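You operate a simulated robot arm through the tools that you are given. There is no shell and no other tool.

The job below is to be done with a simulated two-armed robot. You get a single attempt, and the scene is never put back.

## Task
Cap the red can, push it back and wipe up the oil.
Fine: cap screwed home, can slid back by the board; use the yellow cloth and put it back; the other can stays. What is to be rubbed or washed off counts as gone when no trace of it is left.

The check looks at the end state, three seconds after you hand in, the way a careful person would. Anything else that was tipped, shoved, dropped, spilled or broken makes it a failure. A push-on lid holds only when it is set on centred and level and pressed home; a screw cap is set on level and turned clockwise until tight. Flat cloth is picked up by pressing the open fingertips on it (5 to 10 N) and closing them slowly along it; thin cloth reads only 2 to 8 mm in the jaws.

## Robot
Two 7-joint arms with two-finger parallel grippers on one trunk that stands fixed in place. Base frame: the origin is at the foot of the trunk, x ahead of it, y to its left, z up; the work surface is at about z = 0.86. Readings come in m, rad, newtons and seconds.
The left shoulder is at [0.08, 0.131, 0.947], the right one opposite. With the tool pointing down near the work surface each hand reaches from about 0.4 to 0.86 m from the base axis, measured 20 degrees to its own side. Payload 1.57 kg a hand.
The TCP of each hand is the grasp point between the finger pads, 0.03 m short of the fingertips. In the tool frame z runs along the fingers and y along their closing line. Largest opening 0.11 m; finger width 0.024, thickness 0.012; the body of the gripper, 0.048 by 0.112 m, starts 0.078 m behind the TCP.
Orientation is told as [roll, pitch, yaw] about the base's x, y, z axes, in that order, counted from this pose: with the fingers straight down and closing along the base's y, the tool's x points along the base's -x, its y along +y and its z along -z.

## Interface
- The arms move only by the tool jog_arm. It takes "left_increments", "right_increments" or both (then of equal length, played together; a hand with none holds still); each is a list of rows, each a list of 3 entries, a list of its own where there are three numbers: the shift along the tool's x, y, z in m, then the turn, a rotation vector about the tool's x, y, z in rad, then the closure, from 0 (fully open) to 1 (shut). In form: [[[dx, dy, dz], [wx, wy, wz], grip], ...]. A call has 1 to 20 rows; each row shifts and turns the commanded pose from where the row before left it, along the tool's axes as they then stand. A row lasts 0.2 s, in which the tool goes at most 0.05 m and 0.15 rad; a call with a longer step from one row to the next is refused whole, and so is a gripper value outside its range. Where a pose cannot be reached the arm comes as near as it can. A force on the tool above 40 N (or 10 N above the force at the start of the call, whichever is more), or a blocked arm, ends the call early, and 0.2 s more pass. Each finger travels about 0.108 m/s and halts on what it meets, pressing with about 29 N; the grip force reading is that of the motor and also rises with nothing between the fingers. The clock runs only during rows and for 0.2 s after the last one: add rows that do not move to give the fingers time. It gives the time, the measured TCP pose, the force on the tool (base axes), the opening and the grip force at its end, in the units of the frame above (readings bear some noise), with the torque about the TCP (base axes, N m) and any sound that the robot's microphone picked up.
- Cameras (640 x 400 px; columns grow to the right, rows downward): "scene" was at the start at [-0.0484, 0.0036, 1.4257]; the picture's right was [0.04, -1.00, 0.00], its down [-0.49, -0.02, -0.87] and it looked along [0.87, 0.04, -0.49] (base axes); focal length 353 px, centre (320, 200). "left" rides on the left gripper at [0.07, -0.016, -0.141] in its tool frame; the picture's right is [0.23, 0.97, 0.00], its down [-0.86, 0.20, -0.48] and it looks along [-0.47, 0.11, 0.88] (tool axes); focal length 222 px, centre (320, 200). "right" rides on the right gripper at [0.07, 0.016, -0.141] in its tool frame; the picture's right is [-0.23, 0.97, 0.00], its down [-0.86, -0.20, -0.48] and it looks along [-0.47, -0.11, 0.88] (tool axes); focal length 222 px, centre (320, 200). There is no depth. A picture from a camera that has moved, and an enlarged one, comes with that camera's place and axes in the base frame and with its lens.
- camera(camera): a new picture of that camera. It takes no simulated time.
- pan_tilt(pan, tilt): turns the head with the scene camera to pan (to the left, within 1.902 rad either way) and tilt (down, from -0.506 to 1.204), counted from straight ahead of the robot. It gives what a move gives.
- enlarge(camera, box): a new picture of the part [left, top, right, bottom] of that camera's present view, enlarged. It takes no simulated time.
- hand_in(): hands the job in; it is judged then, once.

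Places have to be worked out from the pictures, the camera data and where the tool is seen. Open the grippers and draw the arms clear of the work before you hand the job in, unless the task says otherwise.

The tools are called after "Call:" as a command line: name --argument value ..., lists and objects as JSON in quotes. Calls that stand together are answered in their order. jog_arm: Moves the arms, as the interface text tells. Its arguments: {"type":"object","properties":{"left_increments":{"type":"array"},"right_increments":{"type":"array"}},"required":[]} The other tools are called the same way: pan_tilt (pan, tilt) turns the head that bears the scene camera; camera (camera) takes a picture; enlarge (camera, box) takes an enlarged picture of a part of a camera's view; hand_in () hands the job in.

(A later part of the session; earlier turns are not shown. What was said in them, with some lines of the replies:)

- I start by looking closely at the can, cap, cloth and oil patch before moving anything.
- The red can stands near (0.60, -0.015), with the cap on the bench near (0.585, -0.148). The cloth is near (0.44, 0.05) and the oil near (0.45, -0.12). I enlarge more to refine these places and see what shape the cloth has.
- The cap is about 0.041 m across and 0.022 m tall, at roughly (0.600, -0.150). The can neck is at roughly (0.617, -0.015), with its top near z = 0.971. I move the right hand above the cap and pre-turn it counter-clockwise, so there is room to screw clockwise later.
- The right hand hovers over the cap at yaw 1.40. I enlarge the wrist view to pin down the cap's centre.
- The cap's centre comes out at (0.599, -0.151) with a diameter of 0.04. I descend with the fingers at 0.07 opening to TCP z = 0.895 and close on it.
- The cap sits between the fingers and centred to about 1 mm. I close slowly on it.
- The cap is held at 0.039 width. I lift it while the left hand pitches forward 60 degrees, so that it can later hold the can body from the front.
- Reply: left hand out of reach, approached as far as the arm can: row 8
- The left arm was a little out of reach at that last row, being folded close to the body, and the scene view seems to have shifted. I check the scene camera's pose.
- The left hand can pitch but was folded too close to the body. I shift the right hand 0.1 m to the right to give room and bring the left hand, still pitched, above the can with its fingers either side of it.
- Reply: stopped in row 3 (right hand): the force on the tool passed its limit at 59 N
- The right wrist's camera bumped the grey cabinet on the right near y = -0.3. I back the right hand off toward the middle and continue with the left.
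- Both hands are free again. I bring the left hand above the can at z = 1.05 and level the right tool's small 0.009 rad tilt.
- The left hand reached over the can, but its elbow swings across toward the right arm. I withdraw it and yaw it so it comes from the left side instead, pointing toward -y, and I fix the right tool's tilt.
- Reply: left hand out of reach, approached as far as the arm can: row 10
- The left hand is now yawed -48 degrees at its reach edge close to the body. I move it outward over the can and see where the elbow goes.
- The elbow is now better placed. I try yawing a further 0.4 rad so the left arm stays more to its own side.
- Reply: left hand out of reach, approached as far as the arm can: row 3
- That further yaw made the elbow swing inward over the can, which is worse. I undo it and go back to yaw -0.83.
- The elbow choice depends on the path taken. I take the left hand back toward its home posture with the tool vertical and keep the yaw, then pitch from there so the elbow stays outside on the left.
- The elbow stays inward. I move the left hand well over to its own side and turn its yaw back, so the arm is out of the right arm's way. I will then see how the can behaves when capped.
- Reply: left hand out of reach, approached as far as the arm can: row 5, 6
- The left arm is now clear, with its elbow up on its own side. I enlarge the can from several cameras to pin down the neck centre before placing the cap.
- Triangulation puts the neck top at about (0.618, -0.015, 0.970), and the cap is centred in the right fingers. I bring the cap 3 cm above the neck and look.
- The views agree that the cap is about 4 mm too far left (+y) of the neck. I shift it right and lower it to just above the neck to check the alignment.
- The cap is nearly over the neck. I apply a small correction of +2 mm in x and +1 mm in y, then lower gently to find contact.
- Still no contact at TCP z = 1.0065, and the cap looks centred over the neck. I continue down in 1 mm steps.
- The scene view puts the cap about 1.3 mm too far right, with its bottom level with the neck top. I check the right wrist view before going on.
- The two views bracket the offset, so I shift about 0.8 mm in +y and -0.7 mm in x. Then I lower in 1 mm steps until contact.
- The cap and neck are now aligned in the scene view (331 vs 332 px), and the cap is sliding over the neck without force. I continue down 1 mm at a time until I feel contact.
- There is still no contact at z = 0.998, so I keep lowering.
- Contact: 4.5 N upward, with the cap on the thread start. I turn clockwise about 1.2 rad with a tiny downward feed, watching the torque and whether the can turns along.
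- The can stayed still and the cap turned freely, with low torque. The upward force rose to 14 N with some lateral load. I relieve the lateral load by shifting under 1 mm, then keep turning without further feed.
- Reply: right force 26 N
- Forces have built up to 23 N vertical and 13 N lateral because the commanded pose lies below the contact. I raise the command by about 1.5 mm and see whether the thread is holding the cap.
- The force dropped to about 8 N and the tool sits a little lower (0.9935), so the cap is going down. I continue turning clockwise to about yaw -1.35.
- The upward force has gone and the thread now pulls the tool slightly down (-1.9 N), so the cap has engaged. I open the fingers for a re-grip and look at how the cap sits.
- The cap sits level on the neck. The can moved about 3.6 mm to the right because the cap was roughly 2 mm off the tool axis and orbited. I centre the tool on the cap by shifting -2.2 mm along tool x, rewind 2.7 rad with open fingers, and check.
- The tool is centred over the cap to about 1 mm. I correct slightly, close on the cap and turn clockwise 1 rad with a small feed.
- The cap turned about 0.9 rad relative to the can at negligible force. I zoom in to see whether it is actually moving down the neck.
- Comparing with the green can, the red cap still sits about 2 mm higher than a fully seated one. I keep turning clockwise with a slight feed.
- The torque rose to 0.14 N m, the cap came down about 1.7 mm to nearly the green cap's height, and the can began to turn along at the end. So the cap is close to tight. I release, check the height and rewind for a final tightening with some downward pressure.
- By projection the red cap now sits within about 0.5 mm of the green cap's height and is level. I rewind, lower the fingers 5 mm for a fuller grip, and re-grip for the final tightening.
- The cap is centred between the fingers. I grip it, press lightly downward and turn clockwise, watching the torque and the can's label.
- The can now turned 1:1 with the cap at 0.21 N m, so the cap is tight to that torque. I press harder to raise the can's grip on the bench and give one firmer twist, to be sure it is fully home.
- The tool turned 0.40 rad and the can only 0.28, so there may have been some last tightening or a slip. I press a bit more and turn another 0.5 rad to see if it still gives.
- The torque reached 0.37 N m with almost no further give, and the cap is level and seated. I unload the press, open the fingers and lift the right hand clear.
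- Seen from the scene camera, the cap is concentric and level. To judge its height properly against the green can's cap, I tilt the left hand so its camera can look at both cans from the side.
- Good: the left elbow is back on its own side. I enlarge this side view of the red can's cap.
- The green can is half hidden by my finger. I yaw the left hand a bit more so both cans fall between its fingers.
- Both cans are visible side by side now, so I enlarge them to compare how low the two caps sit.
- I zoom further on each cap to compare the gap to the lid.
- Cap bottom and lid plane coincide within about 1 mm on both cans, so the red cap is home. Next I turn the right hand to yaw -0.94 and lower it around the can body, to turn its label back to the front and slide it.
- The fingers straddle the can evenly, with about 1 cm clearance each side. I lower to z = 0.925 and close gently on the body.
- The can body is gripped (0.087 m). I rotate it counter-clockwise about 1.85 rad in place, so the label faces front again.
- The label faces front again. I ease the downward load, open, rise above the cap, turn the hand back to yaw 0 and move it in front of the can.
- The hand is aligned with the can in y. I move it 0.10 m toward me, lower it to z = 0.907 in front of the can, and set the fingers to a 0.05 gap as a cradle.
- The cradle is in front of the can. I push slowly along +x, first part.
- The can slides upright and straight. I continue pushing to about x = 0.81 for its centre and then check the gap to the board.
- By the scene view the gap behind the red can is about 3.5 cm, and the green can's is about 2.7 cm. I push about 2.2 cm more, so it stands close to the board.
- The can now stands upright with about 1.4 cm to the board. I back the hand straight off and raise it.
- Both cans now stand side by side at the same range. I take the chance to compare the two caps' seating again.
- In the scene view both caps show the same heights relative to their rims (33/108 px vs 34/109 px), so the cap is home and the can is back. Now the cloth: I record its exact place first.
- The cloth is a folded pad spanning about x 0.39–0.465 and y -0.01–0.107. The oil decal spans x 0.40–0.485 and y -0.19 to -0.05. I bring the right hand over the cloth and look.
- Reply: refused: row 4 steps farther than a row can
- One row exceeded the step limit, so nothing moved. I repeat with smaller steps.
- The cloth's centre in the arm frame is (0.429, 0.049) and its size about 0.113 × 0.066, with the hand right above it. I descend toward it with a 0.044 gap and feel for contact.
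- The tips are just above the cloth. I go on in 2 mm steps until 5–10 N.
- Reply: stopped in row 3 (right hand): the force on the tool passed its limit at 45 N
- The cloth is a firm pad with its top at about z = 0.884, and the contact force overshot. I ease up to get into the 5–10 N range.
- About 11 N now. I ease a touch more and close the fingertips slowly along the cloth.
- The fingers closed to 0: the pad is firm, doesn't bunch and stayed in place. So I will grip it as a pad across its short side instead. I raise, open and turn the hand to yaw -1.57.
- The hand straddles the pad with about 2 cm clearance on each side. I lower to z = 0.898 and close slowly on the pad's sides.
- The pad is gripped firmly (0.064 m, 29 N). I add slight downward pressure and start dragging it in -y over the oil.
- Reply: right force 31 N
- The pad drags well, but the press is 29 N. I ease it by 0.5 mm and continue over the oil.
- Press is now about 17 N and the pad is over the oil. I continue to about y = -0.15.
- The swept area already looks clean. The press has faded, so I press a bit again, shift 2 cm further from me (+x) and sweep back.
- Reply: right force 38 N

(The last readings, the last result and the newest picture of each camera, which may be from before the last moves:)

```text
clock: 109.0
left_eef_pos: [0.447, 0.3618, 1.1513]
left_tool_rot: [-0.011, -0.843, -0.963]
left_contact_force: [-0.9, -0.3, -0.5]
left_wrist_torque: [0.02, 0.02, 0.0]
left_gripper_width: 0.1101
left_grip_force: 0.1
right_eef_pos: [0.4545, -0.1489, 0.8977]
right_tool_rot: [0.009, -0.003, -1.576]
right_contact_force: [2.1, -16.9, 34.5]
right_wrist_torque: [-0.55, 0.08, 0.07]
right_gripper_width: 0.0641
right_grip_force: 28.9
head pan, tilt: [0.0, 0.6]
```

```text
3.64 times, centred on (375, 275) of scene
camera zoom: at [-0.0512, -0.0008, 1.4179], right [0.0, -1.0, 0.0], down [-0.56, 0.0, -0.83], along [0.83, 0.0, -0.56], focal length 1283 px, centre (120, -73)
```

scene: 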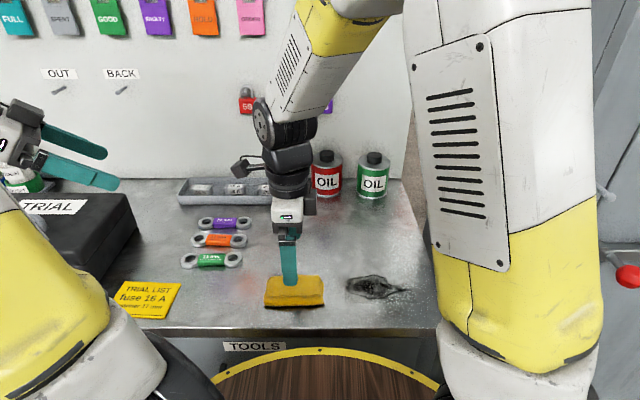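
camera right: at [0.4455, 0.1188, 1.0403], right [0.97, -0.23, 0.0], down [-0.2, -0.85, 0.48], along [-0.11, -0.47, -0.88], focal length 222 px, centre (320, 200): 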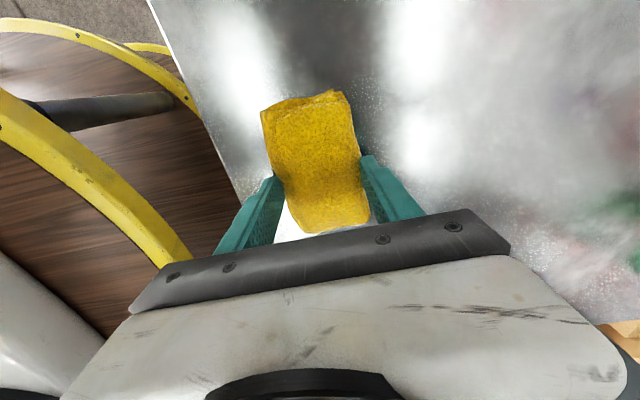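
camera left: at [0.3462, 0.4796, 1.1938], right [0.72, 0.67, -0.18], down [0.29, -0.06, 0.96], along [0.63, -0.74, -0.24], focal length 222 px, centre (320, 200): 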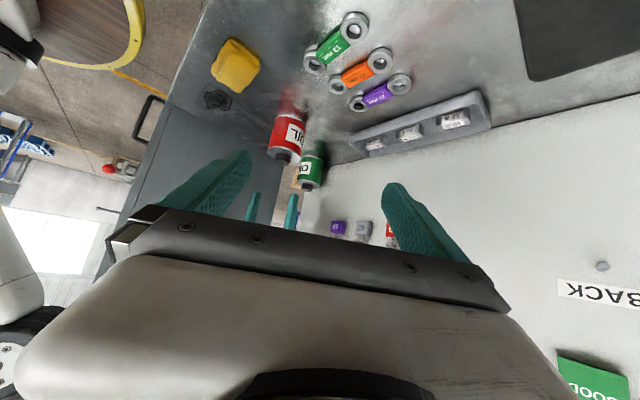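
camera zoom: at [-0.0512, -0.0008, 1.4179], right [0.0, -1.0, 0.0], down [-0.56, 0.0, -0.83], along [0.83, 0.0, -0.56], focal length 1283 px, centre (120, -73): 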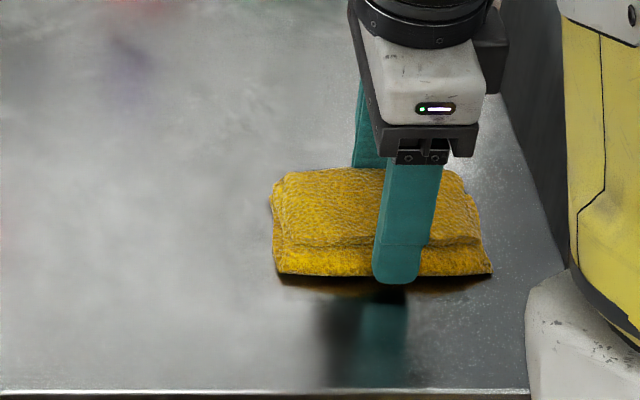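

Too much press now (34 N), so I ease 0.6 mm and sweep back in +y.

Call:
jog_arm --right_increments '[[[0, 0, -0.0006], [0, 0, 0], 0.6], [[0.01, 0, 0], [0, 0, 0], 0.6], [[0.01, 0, 0], [0, 0, 0], 0.6], [[0.01, 0, 0], [0, 0, 0], 0.6], [[0.01, 0, 0], [0, 0, 0], 0.6]]'

Call:
jog_arm --right_increments '[[[0.01, 0, 0], [0, 0, 0], 0.6], [[0.01, 0, 0], [0, 0, 0], 0.6], [[0.01, 0, 0], [0, 0, 0], 0.6], [[0.01, 0, 0], [0, 0, 0], 0.6], [[0.01, 0, 0], [0, 0, 0], 0.6], [[0.01, 0, 0], [0, 0, 0], 0.6], [[0.01, 0, 0], [0, 0, 0], 0.6], [[0.01, 0, 0], [0, 0, 0], 0.6]]'

Call:
enlarge --camera "scene" --box '[300, 220, 450, 330]'

Call:
enlarge --camera "left" --box '[160, 20, 280, 140]'

```text
clock: 110.2
left_eef_pos: [0.4455, 0.3637, 1.1511]
left_tool_rot: [-0.012, -0.842, -0.964]
left_contact_force: [-0.8, -0.4, 0.0]
left_wrist_torque: [0.0, 0.02, -0.01]
left_gripper_width: 0.1099
left_grip_force: 0.0
right_eef_pos: [0.4517, -0.1064, 0.8979]
right_tool_rot: [-0.001, 0.001, -1.571]
right_contact_force: [-1.0, -2.0, 6.6]
right_wrist_torque: [-0.06, -0.11, 0.0]
right_gripper_width: 0.0638
right_grip_force: 29.2
head pan, tilt: [0.0, 0.6]
```

```text
clock: 112.0
left_eef_pos: [0.4462, 0.3631, 1.1504]
left_tool_rot: [-0.013, -0.843, -0.961]
left_contact_force: [-0.8, 0.5, 0.1]
left_wrist_torque: [-0.02, -0.02, -0.01]
left_gripper_width: 0.11
left_grip_force: 0.0
right_eef_pos: [0.4538, -0.0278, 0.899]
right_tool_rot: [0.002, 0.0, -1.572]
right_contact_force: [-0.2, -0.5, -0.2]
right_wrist_torque: [0.0, 0.03, 0.0]
right_gripper_width: 0.0643
right_grip_force: 28.5
head pan, tilt: [0.0, 0.6]
```

```text
3.64 times, centred on (375, 275) of scene
camera zoom: at [-0.0505, -0.0002, 1.4179], right [0.0, -1.0, 0.0], down [-0.57, 0.0, -0.82], along [0.82, 0.0, -0.57], focal length 1283 px, centre (120, -73)
```

zoom: 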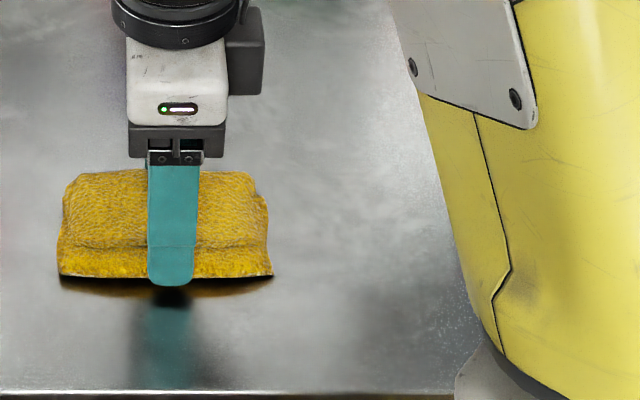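

```text
3.33 times, centred on (220, 80) of left
camera zoom: at [0.3461, 0.4794, 1.1938], right [0.72, 0.67, -0.18], down [0.29, -0.06, 0.96], along [0.63, -0.74, -0.24], focal length 740 px, centre (653, 600)
```

zoom: 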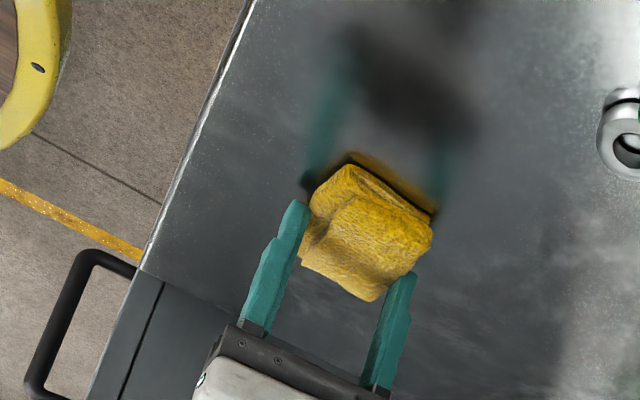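

The oil looks gone on the right part. For certainty I make one more pass nearer to me (x ≈ 0.424) with moderate press.

Call:
jog_arm --right_increments '[[[0, -0.01, 0.0003], [0, 0, 0], 0.6], [[0, -0.01, 0.0002], [0, 0, 0], 0.6], [[0, -0.01, 0], [0, 0, 0], 0.6], [[-0.01, 0, 0], [0, 0, 0], 0.6], [[-0.01, 0, 0], [0, 0, 0], 0.6], [[-0.01, 0, 0], [0, 0, 0], 0.6]]'

Call:
jog_arm --right_increments '[[[-0.01, 0, 0], [0, 0, 0], 0.6], [[-0.01, 0, 0], [0, 0, 0], 0.6], [[-0.01, 0, 0], [0, 0, 0], 0.6], [[-0.01, 0, 0], [0, 0, 0], 0.6]]'

```text
clock: 113.4
left_eef_pos: [0.4457, 0.3632, 1.1513]
left_tool_rot: [-0.012, -0.846, -0.963]
left_contact_force: [0.5, 0.2, -0.5]
left_wrist_torque: [-0.04, -0.03, -0.02]
left_gripper_width: 0.1103
left_grip_force: 0.1
right_eef_pos: [0.4251, -0.0571, 0.8999]
right_tool_rot: [0.001, 0.001, -1.572]
right_contact_force: [0.0, -0.1, 0.7]
right_wrist_torque: [0.02, 0.0, 0.0]
right_gripper_width: 0.0639
right_grip_force: 29.4
head pan, tilt: [0.0, 0.6]
```

```text
clock: 114.4
left_eef_pos: [0.4454, 0.3627, 1.151]
left_tool_rot: [-0.014, -0.845, -0.964]
left_contact_force: [0.4, 0.2, 0.0]
left_wrist_torque: [0.02, 0.0, 0.01]
left_gripper_width: 0.11
left_grip_force: 0.0
right_eef_pos: [0.4242, -0.098, 0.8994]
right_tool_rot: [0.002, 0.002, -1.573]
right_contact_force: [0.7, 0.3, 0.0]
right_wrist_torque: [-0.02, -0.01, 0.0]
right_gripper_width: 0.0639
right_grip_force: 29.2
head pan, tilt: [0.0, 0.6]
```

No contact at this height, so I press down in small steps until I feel 5–15 N, then sweep.

Call:
jog_arm --right_increments '[[[0, 0, 0.0004], [0, 0, 0], 0.6], [[0, 0, 0.0003], [0, 0, 0], 0.6], [[0, 0, 0], [0, 0, 0], 0.6]]'

```text
clock: 115.2
left_eef_pos: [0.4467, 0.3622, 1.1512]
left_tool_rot: [-0.012, -0.844, -0.962]
left_contact_force: [-0.1, 0.3, 0.5]
left_wrist_torque: [-0.04, -0.03, -0.01]
left_gripper_width: 0.1097
left_grip_force: 0.0
right_eef_pos: [0.4243, -0.0971, 0.8987]
right_tool_rot: [0.002, 0.0, -1.573]
right_contact_force: [-0.6, -0.4, 1.1]
right_wrist_torque: [0.02, -0.01, 0.01]
right_gripper_width: 0.064
right_grip_force: 28.8
head pan, tilt: [0.0, 0.6]
```

Call:
jog_arm --right_increments '[[[0, 0, 0.0004], [0, 0, 0], 0.6], [[0, 0, 0.0003], [0, 0, 0], 0.6], [[0, 0, 0], [0, 0, 0], 0.6]]'

```text
clock: 116.0
left_eef_pos: [0.446, 0.3633, 1.151]
left_tool_rot: [-0.01, -0.846, -0.964]
left_contact_force: [0.0, -0.2, -0.6]
left_wrist_torque: [0.02, -0.01, 0.0]
left_gripper_width: 0.1101
left_grip_force: 0.0
right_eef_pos: [0.4244, -0.0986, 0.8979]
right_tool_rot: [0.004, 0.0, -1.575]
right_contact_force: [0.4, 1.9, 3.3]
right_wrist_torque: [0.1, 0.1, -0.06]
right_gripper_width: 0.064
right_grip_force: 28.6
head pan, tilt: [0.0, 0.6]
```

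Contact begins (3.3 N). I press 0.25 mm more and sweep to y = -0.15 and back.

Call:
jog_arm --right_increments '[[[0, 0, 0.00025], [0, 0, 0], 0.6], [[-0.01, 0, 0], [0, 0, 0], 0.6], [[-0.01, 0, 0], [0, 0, 0], 0.6], [[-0.01, 0, 0], [0, 0, 0], 0.6], [[-0.01, 0, 0], [0, 0, 0], 0.6], [[-0.01, 0, 0], [0, 0, 0], 0.6]]'

Call:
jog_arm --right_increments '[[[0.01, 0.002, 0], [0, 0, 0], 0.6], [[0.01, 0.002, 0], [0, 0, 0], 0.6], [[0.01, 0.002, 0], [0, 0, 0], 0.6], [[0.01, 0.002, 0], [0, 0, 0], 0.6], [[0.01, 0.002, 0], [0, 0, 0], 0.6], [[0.01, 0.002, 0], [0, 0, 0], 0.6]]'

Call:
enlarge --camera "scene" --box '[300, 220, 450, 330]'

```text
clock: 117.4
left_eef_pos: [0.4467, 0.3638, 1.1507]
left_tool_rot: [-0.011, -0.845, -0.963]
left_contact_force: [0.2, -0.1, 0.3]
left_wrist_torque: [0.01, 0.01, -0.04]
left_gripper_width: 0.1099
left_grip_force: 0.1
right_eef_pos: [0.4233, -0.1473, 0.8966]
right_tool_rot: [0.004, 0.001, -1.571]
right_contact_force: [1.7, 13.4, 31.8]
right_wrist_torque: [0.48, -0.04, -0.05]
right_gripper_width: 0.064
right_grip_force: 29.1
head pan, tilt: [0.0, 0.6]
```

```text
clock: 118.8
left_eef_pos: [0.446, 0.3632, 1.1503]
left_tool_rot: [-0.013, -0.844, -0.965]
left_contact_force: [0.0, 0.1, 0.5]
left_wrist_torque: [0.01, 0.0, -0.01]
left_gripper_width: 0.11
left_grip_force: 0.1
right_eef_pos: [0.4341, -0.088, 0.8962]
right_tool_rot: [0.003, 0.0, -1.569]
right_contact_force: [0.4, -0.3, -0.2]
right_wrist_torque: [-0.03, 0.02, -0.03]
right_gripper_width: 0.0639
right_grip_force: 29.0
head pan, tilt: [0.0, 0.6]
```

```text
3.64 times, centred on (375, 275) of scene
camera zoom: at [-0.0506, -0.0001, 1.4179], right [0.0, -1.0, 0.0], down [-0.57, 0.0, -0.82], along [0.82, 0.0, -0.57], focal length 1283 px, centre (120, -73)
```

zoom: 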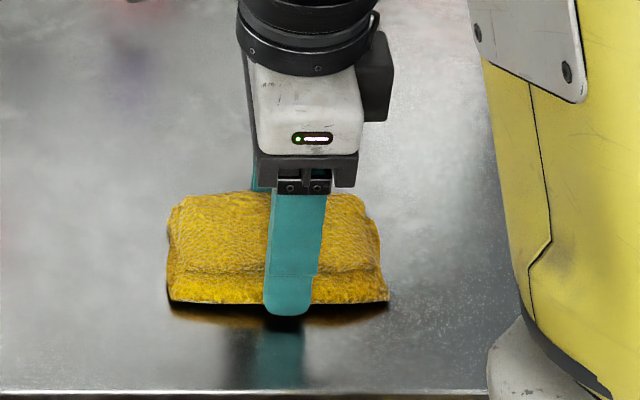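

The patch looks wiped. I lift the pad a little and carry it back above its home place, so I can inspect the whole oil area.

Call:
jog_arm --right_increments '[[[0, 0, -0.015], [0, 0, 0], 0.6], [[0, 0, -0.02], [0, 0, 0], 0.6], [[0.035, 0, 0], [0, 0, 0], 0.6], [[0.035, -0.001, 0], [0, 0, 0], 0.6], [[0.035, -0.001, 0], [0, 0, 0], 0.6], [[0.032, -0.002, 0], [0, 0, 0], 0.6], [[0, 0, 0], [0, 0, 0], 0.6]]'

Call:
enlarge --camera "scene" --box '[330, 240, 450, 330]'

Call:
camera --camera "right"

Call:
enlarge --camera "left" --box '[160, 20, 280, 140]'

Call:
camera --camera "scene"

```text
clock: 120.4
left_eef_pos: [0.4464, 0.3641, 1.1506]
left_tool_rot: [-0.014, -0.845, -0.964]
left_contact_force: [-0.3, 0.4, -0.5]
left_wrist_torque: [-0.01, 0.0, 0.01]
left_gripper_width: 0.11
left_grip_force: 0.0
right_eef_pos: [0.4301, 0.0504, 0.9331]
right_tool_rot: [0.002, -0.002, -1.573]
right_contact_force: [0.4, 0.6, -1.0]
right_wrist_torque: [0.01, 0.01, -0.03]
right_gripper_width: 0.0641
right_grip_force: 29.1
head pan, tilt: [0.0, 0.6]
```

```text
4.44 times, centred on (390, 285) of scene
camera zoom: at [-0.0506, -0.0001, 1.4179], right [0.0, -1.0, 0.0], down [-0.57, 0.0, -0.82], along [0.82, 0.0, -0.57], focal length 1568 px, centre (9, -178)
```

zoom: 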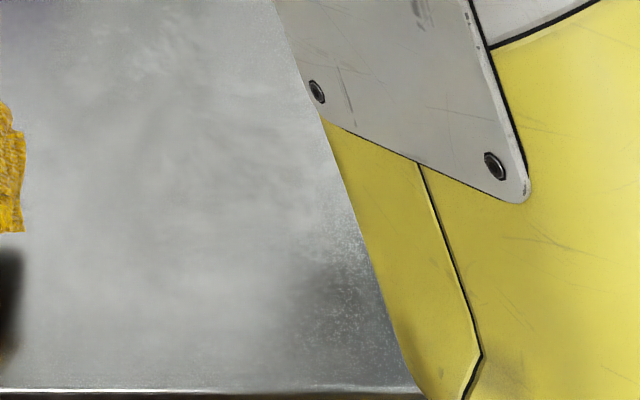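

```text
taken
camera right: at [0.4456, 0.1195, 1.0733], right [0.97, -0.23, 0.0], down [-0.2, -0.85, 0.48], along [-0.11, -0.47, -0.88], focal length 222 px, centre (320, 200)
```

right: 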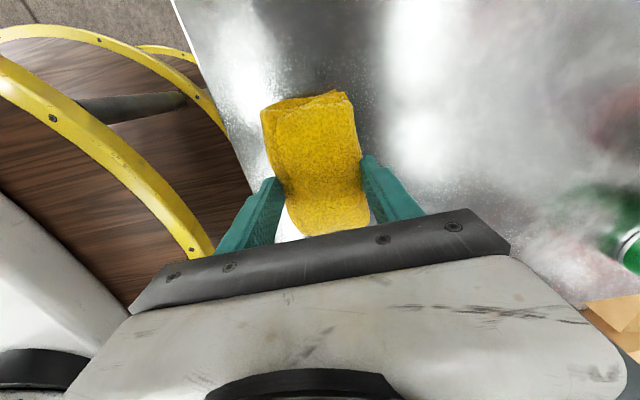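

```text
3.33 times, centred on (220, 80) of left
camera zoom: at [0.346, 0.4795, 1.1938], right [0.72, 0.67, -0.18], down [0.29, -0.06, 0.96], along [0.63, -0.74, -0.24], focal length 740 px, centre (653, 600)
```

zoom: 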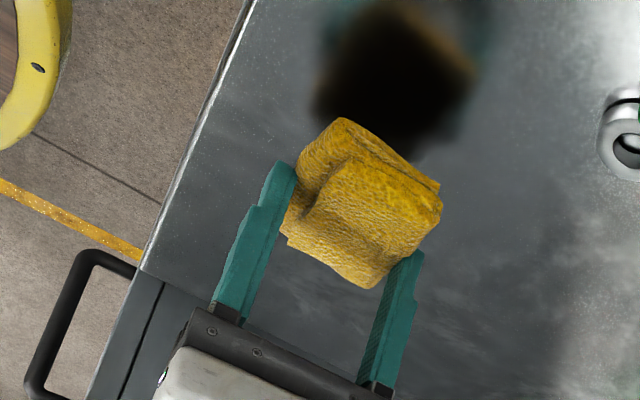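

```text
taken
```

scene: 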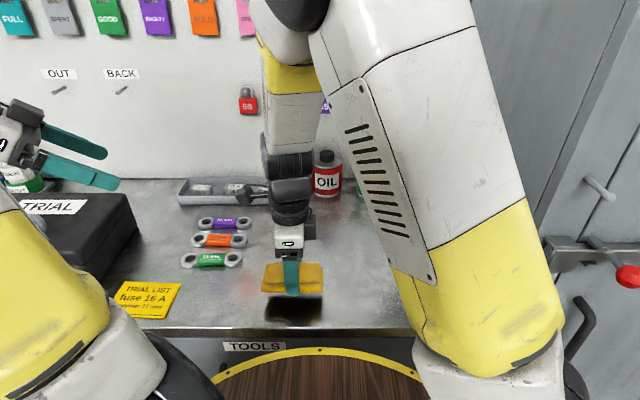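

The visible part of the patch is clean, but the arm hides its right end. I set the pad down at its home place and then inspect with the arm out of the way.

Call:
jog_arm --right_increments '[[[0, 0, 0.015], [0, 0, 0], 0.6], [[0, 0, 0.012], [0, 0, 0], 0.6], [[0, 0, 0.006], [0, 0, 0], 0.6], [[0, 0, 0.002], [0, 0, 0], 0.6], [[0, 0, 0], [0, 0, 0], 0.6]]'

```text
clock: 121.6
left_eef_pos: [0.4464, 0.3627, 1.1506]
left_tool_rot: [-0.011, -0.844, -0.964]
left_contact_force: [0.4, -0.2, -0.1]
left_wrist_torque: [0.0, -0.02, 0.02]
left_gripper_width: 0.11
left_grip_force: 0.1
right_eef_pos: [0.4295, 0.0484, 0.897]
right_tool_rot: [0.002, 0.0, -1.572]
right_contact_force: [-0.1, 0.2, -0.8]
right_wrist_torque: [-0.01, -0.01, -0.01]
right_gripper_width: 0.0639
right_grip_force: 28.8
head pan, tilt: [0.0, 0.6]
```

Nearly down. I lower the last fraction gently and feel for contact.

Call:
jog_arm --right_increments '[[[0, 0, 0.0005], [0, 0, 0], 0.6], [[0, 0, 0.0005], [0, 0, 0], 0.6], [[0, 0, 0], [0, 0, 0], 0.6]]'

Call:
enlarge --camera "scene" --box '[240, 230, 360, 320]'

```text
clock: 122.4
left_eef_pos: [0.4463, 0.3623, 1.1511]
left_tool_rot: [-0.012, -0.845, -0.963]
left_contact_force: [0.3, 0.1, 0.8]
left_wrist_torque: [0.02, -0.02, -0.01]
left_gripper_width: 0.1099
left_grip_force: 0.1
right_eef_pos: [0.4303, 0.0474, 0.8955]
right_tool_rot: [0.002, 0.0, -1.572]
right_contact_force: [0.3, 0.0, -0.6]
right_wrist_torque: [0.01, -0.01, 0.01]
right_gripper_width: 0.0637
right_grip_force: 29.0
head pan, tilt: [0.0, 0.6]
```

```text
4.44 times, centred on (300, 275) of scene
camera zoom: at [-0.0506, -0.0001, 1.4179], right [0.0, -1.0, 0.0], down [-0.57, 0.0, -0.82], along [0.82, 0.0, -0.57], focal length 1568 px, centre (409, -133)
```

zoom: 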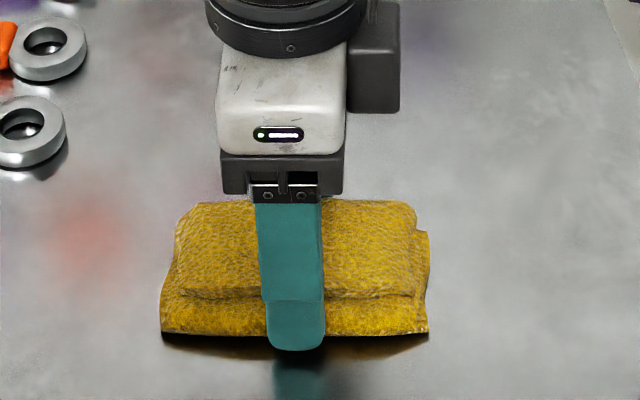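

The pad is back in its original outline to within 1–2 mm and practically on the bench. I open the fingers slowly and rise straight up.

Call:
jog_arm --right_increments '[[[0, 0, 0.0005], [0, 0, 0], 0.6], [[0, 0, 0], [0, 0, 0], 0.42], [[0, 0, 0], [0, 0, 0], 0.38], [[0, 0, 0], [0, 0, 0], 0.3], [[0, 0, 0], [0, 0, 0], 0.2], [[0, 0, 0], [0, 0, 0], 0.1], [[0, 0, 0], [0, 0, 0], 0], [[0, 0, 0], [0, 0, 0], 0], [[0, 0, -0.02], [0, 0, 0], 0], [[0, 0, -0.04], [0, 0, 0], 0], [[0, 0, -0.045], [0, 0, 0], 0], [[0, 0, -0.045], [0, 0, 0], 0], [[0, 0, -0.045], [0, 0, 0], 0]]'

Call:
camera --camera "scene"

Call:
camera --camera "right"

Call:
enlarge --camera "left" --box '[160, 20, 280, 140]'

```text
clock: 125.2
left_eef_pos: [0.4457, 0.3628, 1.1511]
left_tool_rot: [-0.013, -0.845, -0.962]
left_contact_force: [-0.9, -0.5, 0.7]
left_wrist_torque: [-0.02, 0.02, 0.0]
left_gripper_width: 0.11
left_grip_force: 0.1
right_eef_pos: [0.4272, 0.047, 1.0864]
right_tool_rot: [0.002, -0.001, -1.571]
right_contact_force: [-0.1, 0.1, 0.3]
right_wrist_torque: [0.0, 0.0, 0.03]
right_gripper_width: 0.1098
right_grip_force: 0.1
head pan, tilt: [0.0, 0.6]
```

```text
taken
```

scene: 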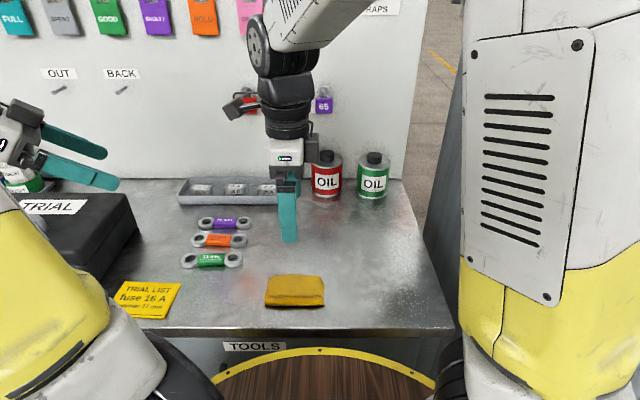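

```text
taken
camera right: at [0.442, 0.116, 1.2275], right [0.97, -0.23, 0.0], down [-0.2, -0.85, 0.48], along [-0.11, -0.47, -0.88], focal length 222 px, centre (320, 200)
```

right: 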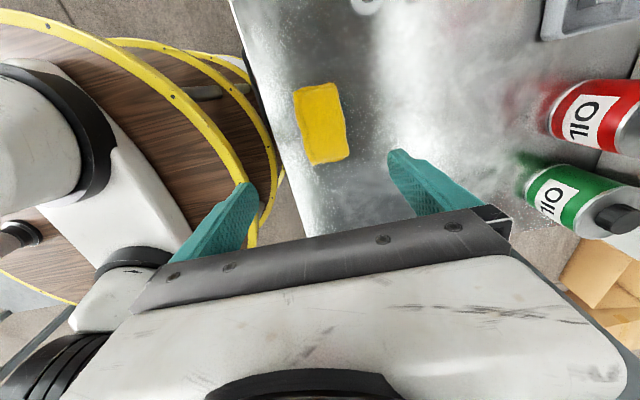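

```text
3.33 times, centred on (220, 80) of left
camera zoom: at [0.3462, 0.4797, 1.1937], right [0.72, 0.67, -0.18], down [0.29, -0.06, 0.96], along [0.63, -0.74, -0.24], focal length 740 px, centre (653, 600)
```

zoom: 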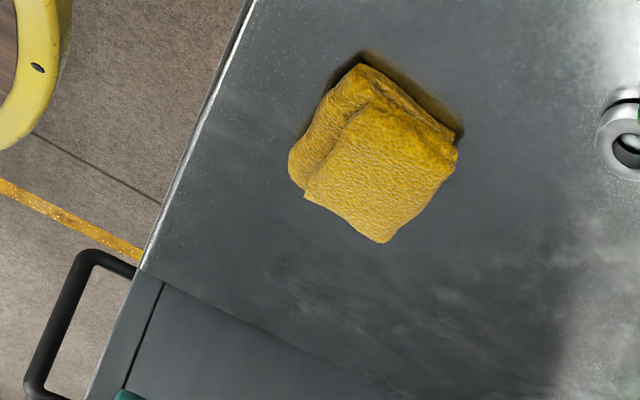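

The oil seems gone. I enlarge the former oil area and the cloth from both cameras to look for any trace.

Call:
enlarge --camera "scene" --box '[335, 262, 435, 322]'

Call:
enlarge --camera "scene" --box '[250, 262, 350, 322]'

Call:
enlarge --camera "left" --box '[185, 70, 265, 140]'

Call:
enlarge --camera "scene" --box '[320, 230, 460, 330]'

```text
6.40 times, centred on (385, 292) of scene
camera zoom: at [-0.0504, 0.0001, 1.4179], right [0.0, -1.0, 0.0], down [-0.57, 0.0, -0.82], along [0.82, 0.0, -0.57], focal length 2258 px, centre (-96, -389)
```

zoom: 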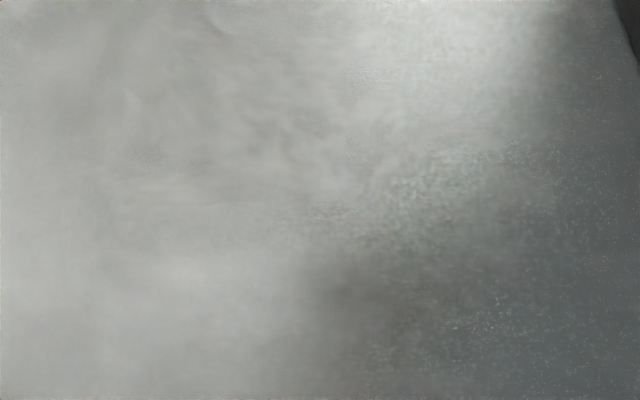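

```text
6.40 times, centred on (300, 292) of scene
camera zoom: at [-0.0504, 0.0001, 1.4179], right [0.0, -1.0, 0.0], down [-0.57, 0.0, -0.82], along [0.82, 0.0, -0.57], focal length 2258 px, centre (448, -389)
```

zoom: 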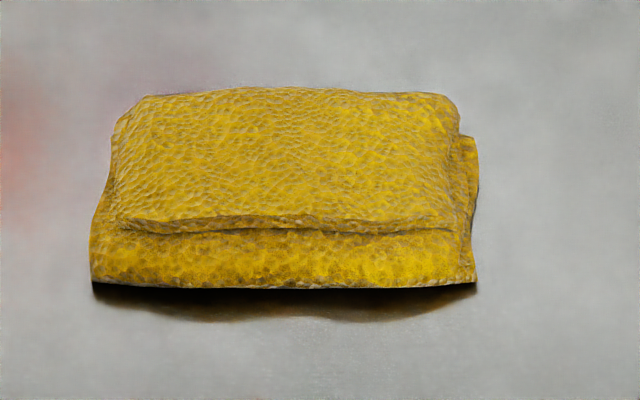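

```text
5.71 times, centred on (225, 105) of left
camera zoom: at [0.3462, 0.4797, 1.1937], right [0.72, 0.67, -0.18], down [0.29, -0.06, 0.96], along [0.63, -0.74, -0.24], focal length 1269 px, centre (863, 743)
```

zoom: 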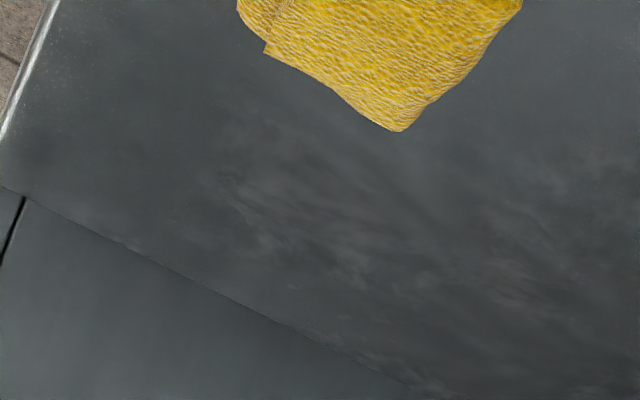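

```text
4.00 times, centred on (390, 280) of scene
camera zoom: at [-0.0504, 0.0001, 1.4179], right [0.0, -1.0, 0.0], down [-0.57, 0.0, -0.82], along [0.82, 0.0, -0.57], focal length 1411 px, centre (40, -120)
```

zoom: 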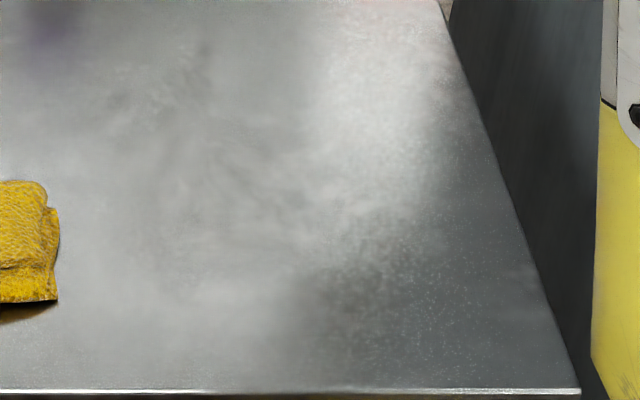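

No trace of oil is visible and the cloth lies within 1–2 mm of its first place. I bring both arms back toward their starting postures, clear of the work, and then take final checking views.

Call:
jog_arm --right_increments '[[[0, 0, -0.01], [0, 0, -0.13], 0], [[0, 0, -0.01], [0, 0, -0.13], 0], [[0, 0, -0.01], [0, 0, -0.13], 0], [[0, 0, -0.01], [0, 0, -0.13], 0], [[0, 0, 0], [0, 0, -0.13], 0], [[0, 0, 0], [0, 0, -0.13], 0], [[0, 0, 0], [0, 0, -0.13], 0], [[0, 0, 0], [0, 0, -0.13], 0], [[0, 0, 0], [0, 0, -0.13], 0], [[0, 0, 0], [0, 0, -0.13], 0], [[0, 0, 0], [0, 0, -0.13], 0], [[0, 0, 0], [0, 0, -0.14], 0], [[0, 0, 0], [0, 0, 0], 0]]' --left_increments '[[[0, 0, 0], [-0.103, 0, -0.0906], 0], [[0, 0, 0], [-0.103, 0, -0.0906], 0], [[0, 0, 0], [-0.103, 0, -0.0906], 0], [[0, 0, 0], [-0.103, 0, -0.0906], 0], [[0, 0, 0], [-0.103, 0, -0.0906], 0], [[0, 0, 0], [-0.103, 0, -0.0906], 0], [[0, 0, 0], [-0.103, 0, -0.0906], 0], [[0, 0, 0], [0, 0.14, 0], 0], [[0, 0, 0], [0, 0.14, 0], 0], [[0, 0, 0], [0, 0.14, 0], 0], [[0, 0, 0], [0, 0.14, 0], 0], [[0, 0, 0], [0, 0.14, 0], 0], [[0, 0, 0], [0, 0.14, 0], 0]]'

Call:
camera --camera "scene"

Call:
camera --camera "right"

Call:
camera --camera "left"

```text
clock: 128.0
left_eef_pos: [0.446, 0.3618, 1.1505]
left_tool_rot: [-0.001, 0.001, -0.012]
left_contact_force: [-0.6, 0.2, -0.2]
left_wrist_torque: [-0.11, -0.07, 0.01]
left_gripper_width: 0.1102
left_grip_force: 0.0
right_eef_pos: [0.4297, 0.0511, 1.1299]
right_tool_rot: [-0.003, -0.003, 0.0]
right_contact_force: [-0.8, 1.3, 0.3]
right_wrist_torque: [-0.14, -0.04, 0.01]
right_gripper_width: 0.1101
right_grip_force: 0.1
head pan, tilt: [0.0, 0.6]
```

```text
taken
```

scene: 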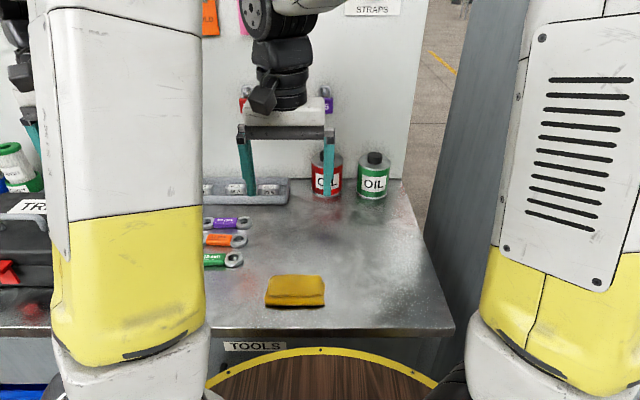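

```text
taken
camera right: at [0.3593, 0.0664, 1.2705], right [0.23, 0.97, 0.0], down [0.85, -0.2, 0.48], along [0.47, -0.11, -0.88], focal length 222 px, centre (320, 200)
```

right: 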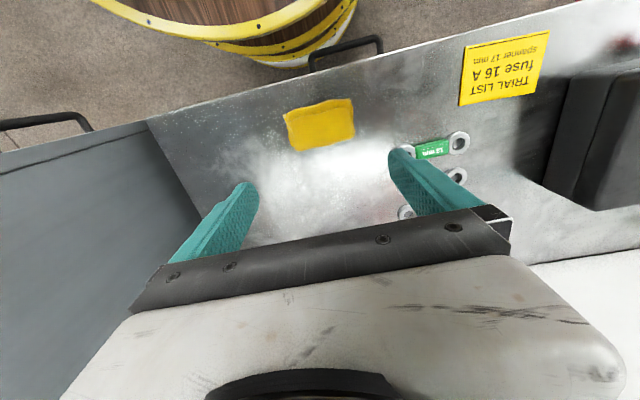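

```text
taken
camera left: at [0.3744, 0.3481, 1.2935], right [-0.21, 0.98, 0.0], down [0.86, 0.19, 0.48], along [0.47, 0.1, -0.88], focal length 222 px, centre (320, 200)
```

left: 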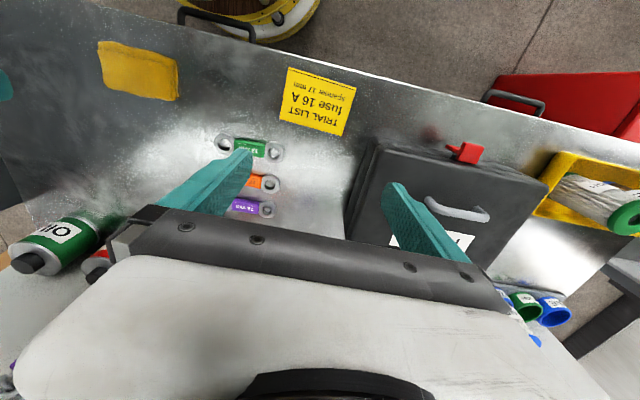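

Both tools are upright again. From here the right wrist camera looks straight at the former oil area, so I enlarge it for traces.

Call:
enlarge --camera "right" --box '[160, 100, 300, 200]'

Call:
enlarge --camera "scene" --box '[335, 262, 435, 322]'

Call:
enlarge --camera "right" --box '[200, 130, 260, 180]'

```text
4.00 times, centred on (230, 150) of right
camera zoom: at [0.3593, 0.0664, 1.2705], right [0.23, 0.97, 0.0], down [0.85, -0.2, 0.48], along [0.47, -0.11, -0.88], focal length 888 px, centre (680, 400)
```

zoom: 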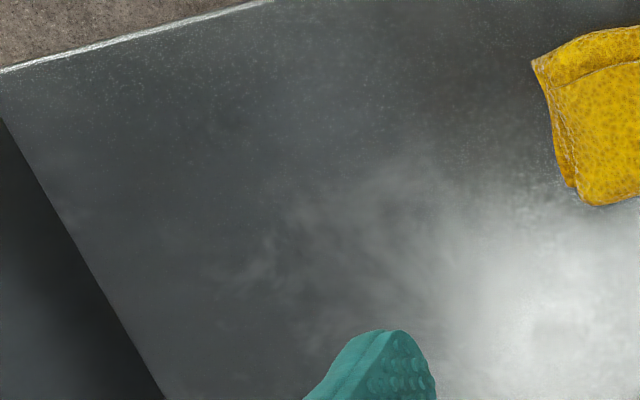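

```text
6.40 times, centred on (385, 292) of scene
camera zoom: at [-0.0511, 0.0013, 1.4179], right [0.0, -1.0, 0.0], down [-0.56, 0.0, -0.83], along [0.83, 0.0, -0.56], focal length 2258 px, centre (-96, -389)
```

zoom: 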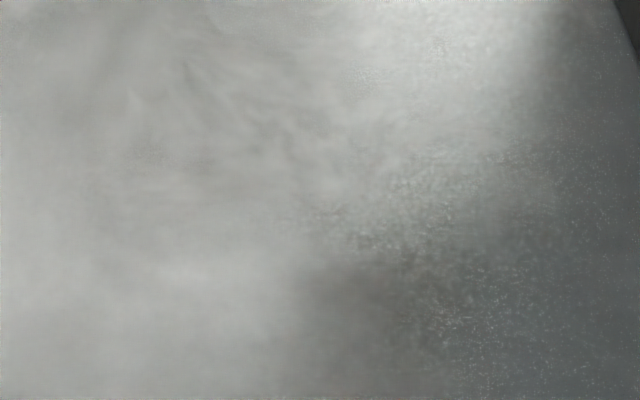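

```text
8.00 times, centred on (230, 155) of right
camera zoom: at [0.3593, 0.0664, 1.2705], right [0.23, 0.97, 0.0], down [0.85, -0.2, 0.48], along [0.47, -0.11, -0.88], focal length 1777 px, centre (1040, 560)
```

zoom: 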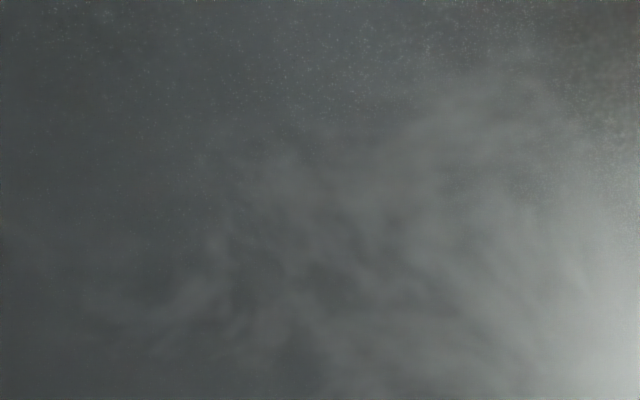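

No trace in either view. I move the right hand to its own side, clear of the work, and do a last overall check.

Call:
jog_arm --right_increments '[[[0, -0.04, 0], [0, 0, 0], 0], [[0, -0.042, 0], [0, 0, 0], 0], [[0, -0.042, 0], [0, 0, 0], 0], [[0, -0.042, 0], [0, 0, 0], 0], [[0, -0.042, 0], [0, 0, 0], 0], [[0, -0.042, 0], [0, 0, 0], 0], [[0, 0, 0], [0, 0, 0], 0]]'

Call:
camera --camera "scene"

Call:
enlarge --camera "scene" --box '[200, 130, 460, 340]'

Call:
camera --camera "right"

```text
clock: 129.6
left_eef_pos: [0.4468, 0.3627, 1.1514]
left_tool_rot: [-0.001, 0.0, -0.013]
left_contact_force: [-0.2, -0.8, -0.7]
left_wrist_torque: [0.0, 0.02, -0.02]
left_gripper_width: 0.1099
left_grip_force: 0.0
right_eef_pos: [0.4284, -0.201, 1.1296]
right_tool_rot: [0.001, -0.002, -0.002]
right_contact_force: [-0.7, 0.3, 0.7]
right_wrist_torque: [-0.01, 0.0, 0.01]
right_gripper_width: 0.11
right_grip_force: 0.0
head pan, tilt: [0.0, 0.6]
```

```text
taken
```

scene: 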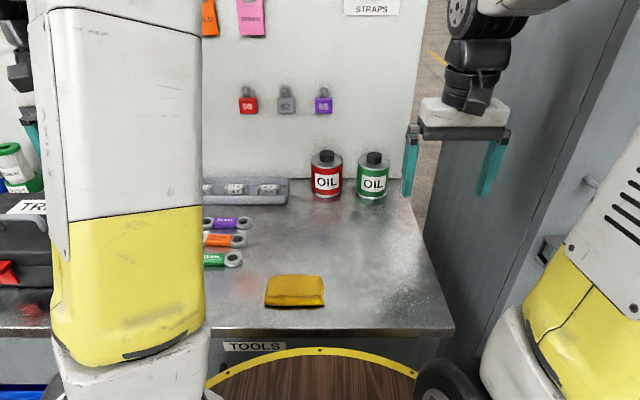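

```text
1.90 times, centred on (330, 235) of scene
camera zoom: at [-0.0506, -0.0002, 1.4179], right [0.0, -1.0, 0.0], down [-0.57, 0.0, -0.82], along [0.82, 0.0, -0.57], focal length 672 px, centre (301, 133)
```

zoom: 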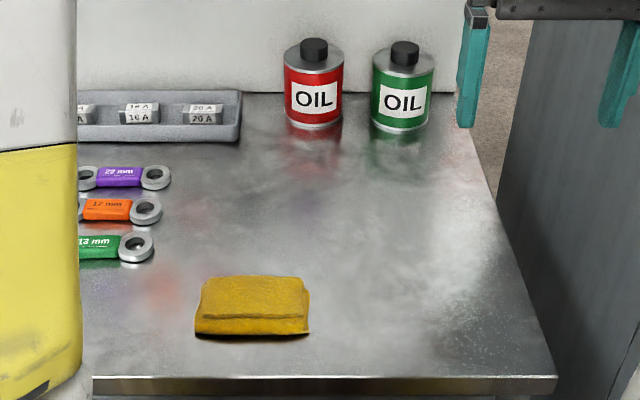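

```text
taken
camera right: at [0.358, -0.1852, 1.2699], right [0.23, 0.97, 0.0], down [0.85, -0.2, 0.48], along [0.47, -0.11, -0.88], focal length 222 px, centre (320, 200)
```

right: 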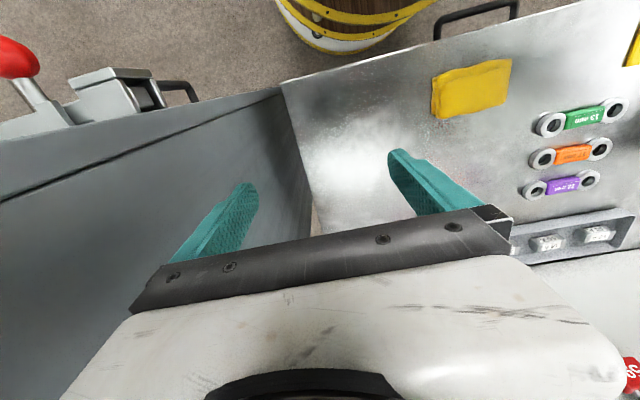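

The red can is capped and stands close to the board. The green can and everything else is untouched, the oil is gone, and the cloth is back in its place. Both grippers are open and the arms are clear, so I hand in.

Call:
hand_in

```text
The job is handed in.
```

I capped the red can, slid it back by the board, wiped up the oil, and handed the job in. I haven't seen the result of the check.

- **Cap:** it is screwed on level. The last twist reached 0.37 N m with almost no further give, and it sits at the same height as the green can's cap.
- **Can:** it stands upright with about 1.4 cm to the board. It turned while I tightened the cap, so I turned it until its label faced front again. The green can was not touched.
- **Oil:** I made several passes with the yellow cloth. No trace was left in the enlarged scene and right-wrist views.
- **Cloth:** it is back within 1–2 mm of where it first lay. It was too firm to pinch as described, so I gripped the folded cloth by its long edges instead.
- **Bump:** early on, the right wrist camera hit the grey cabinet on the right, peaking at 59 N. I saw nothing displaced by it.

Both grippers are open and the arms are clear of the work.
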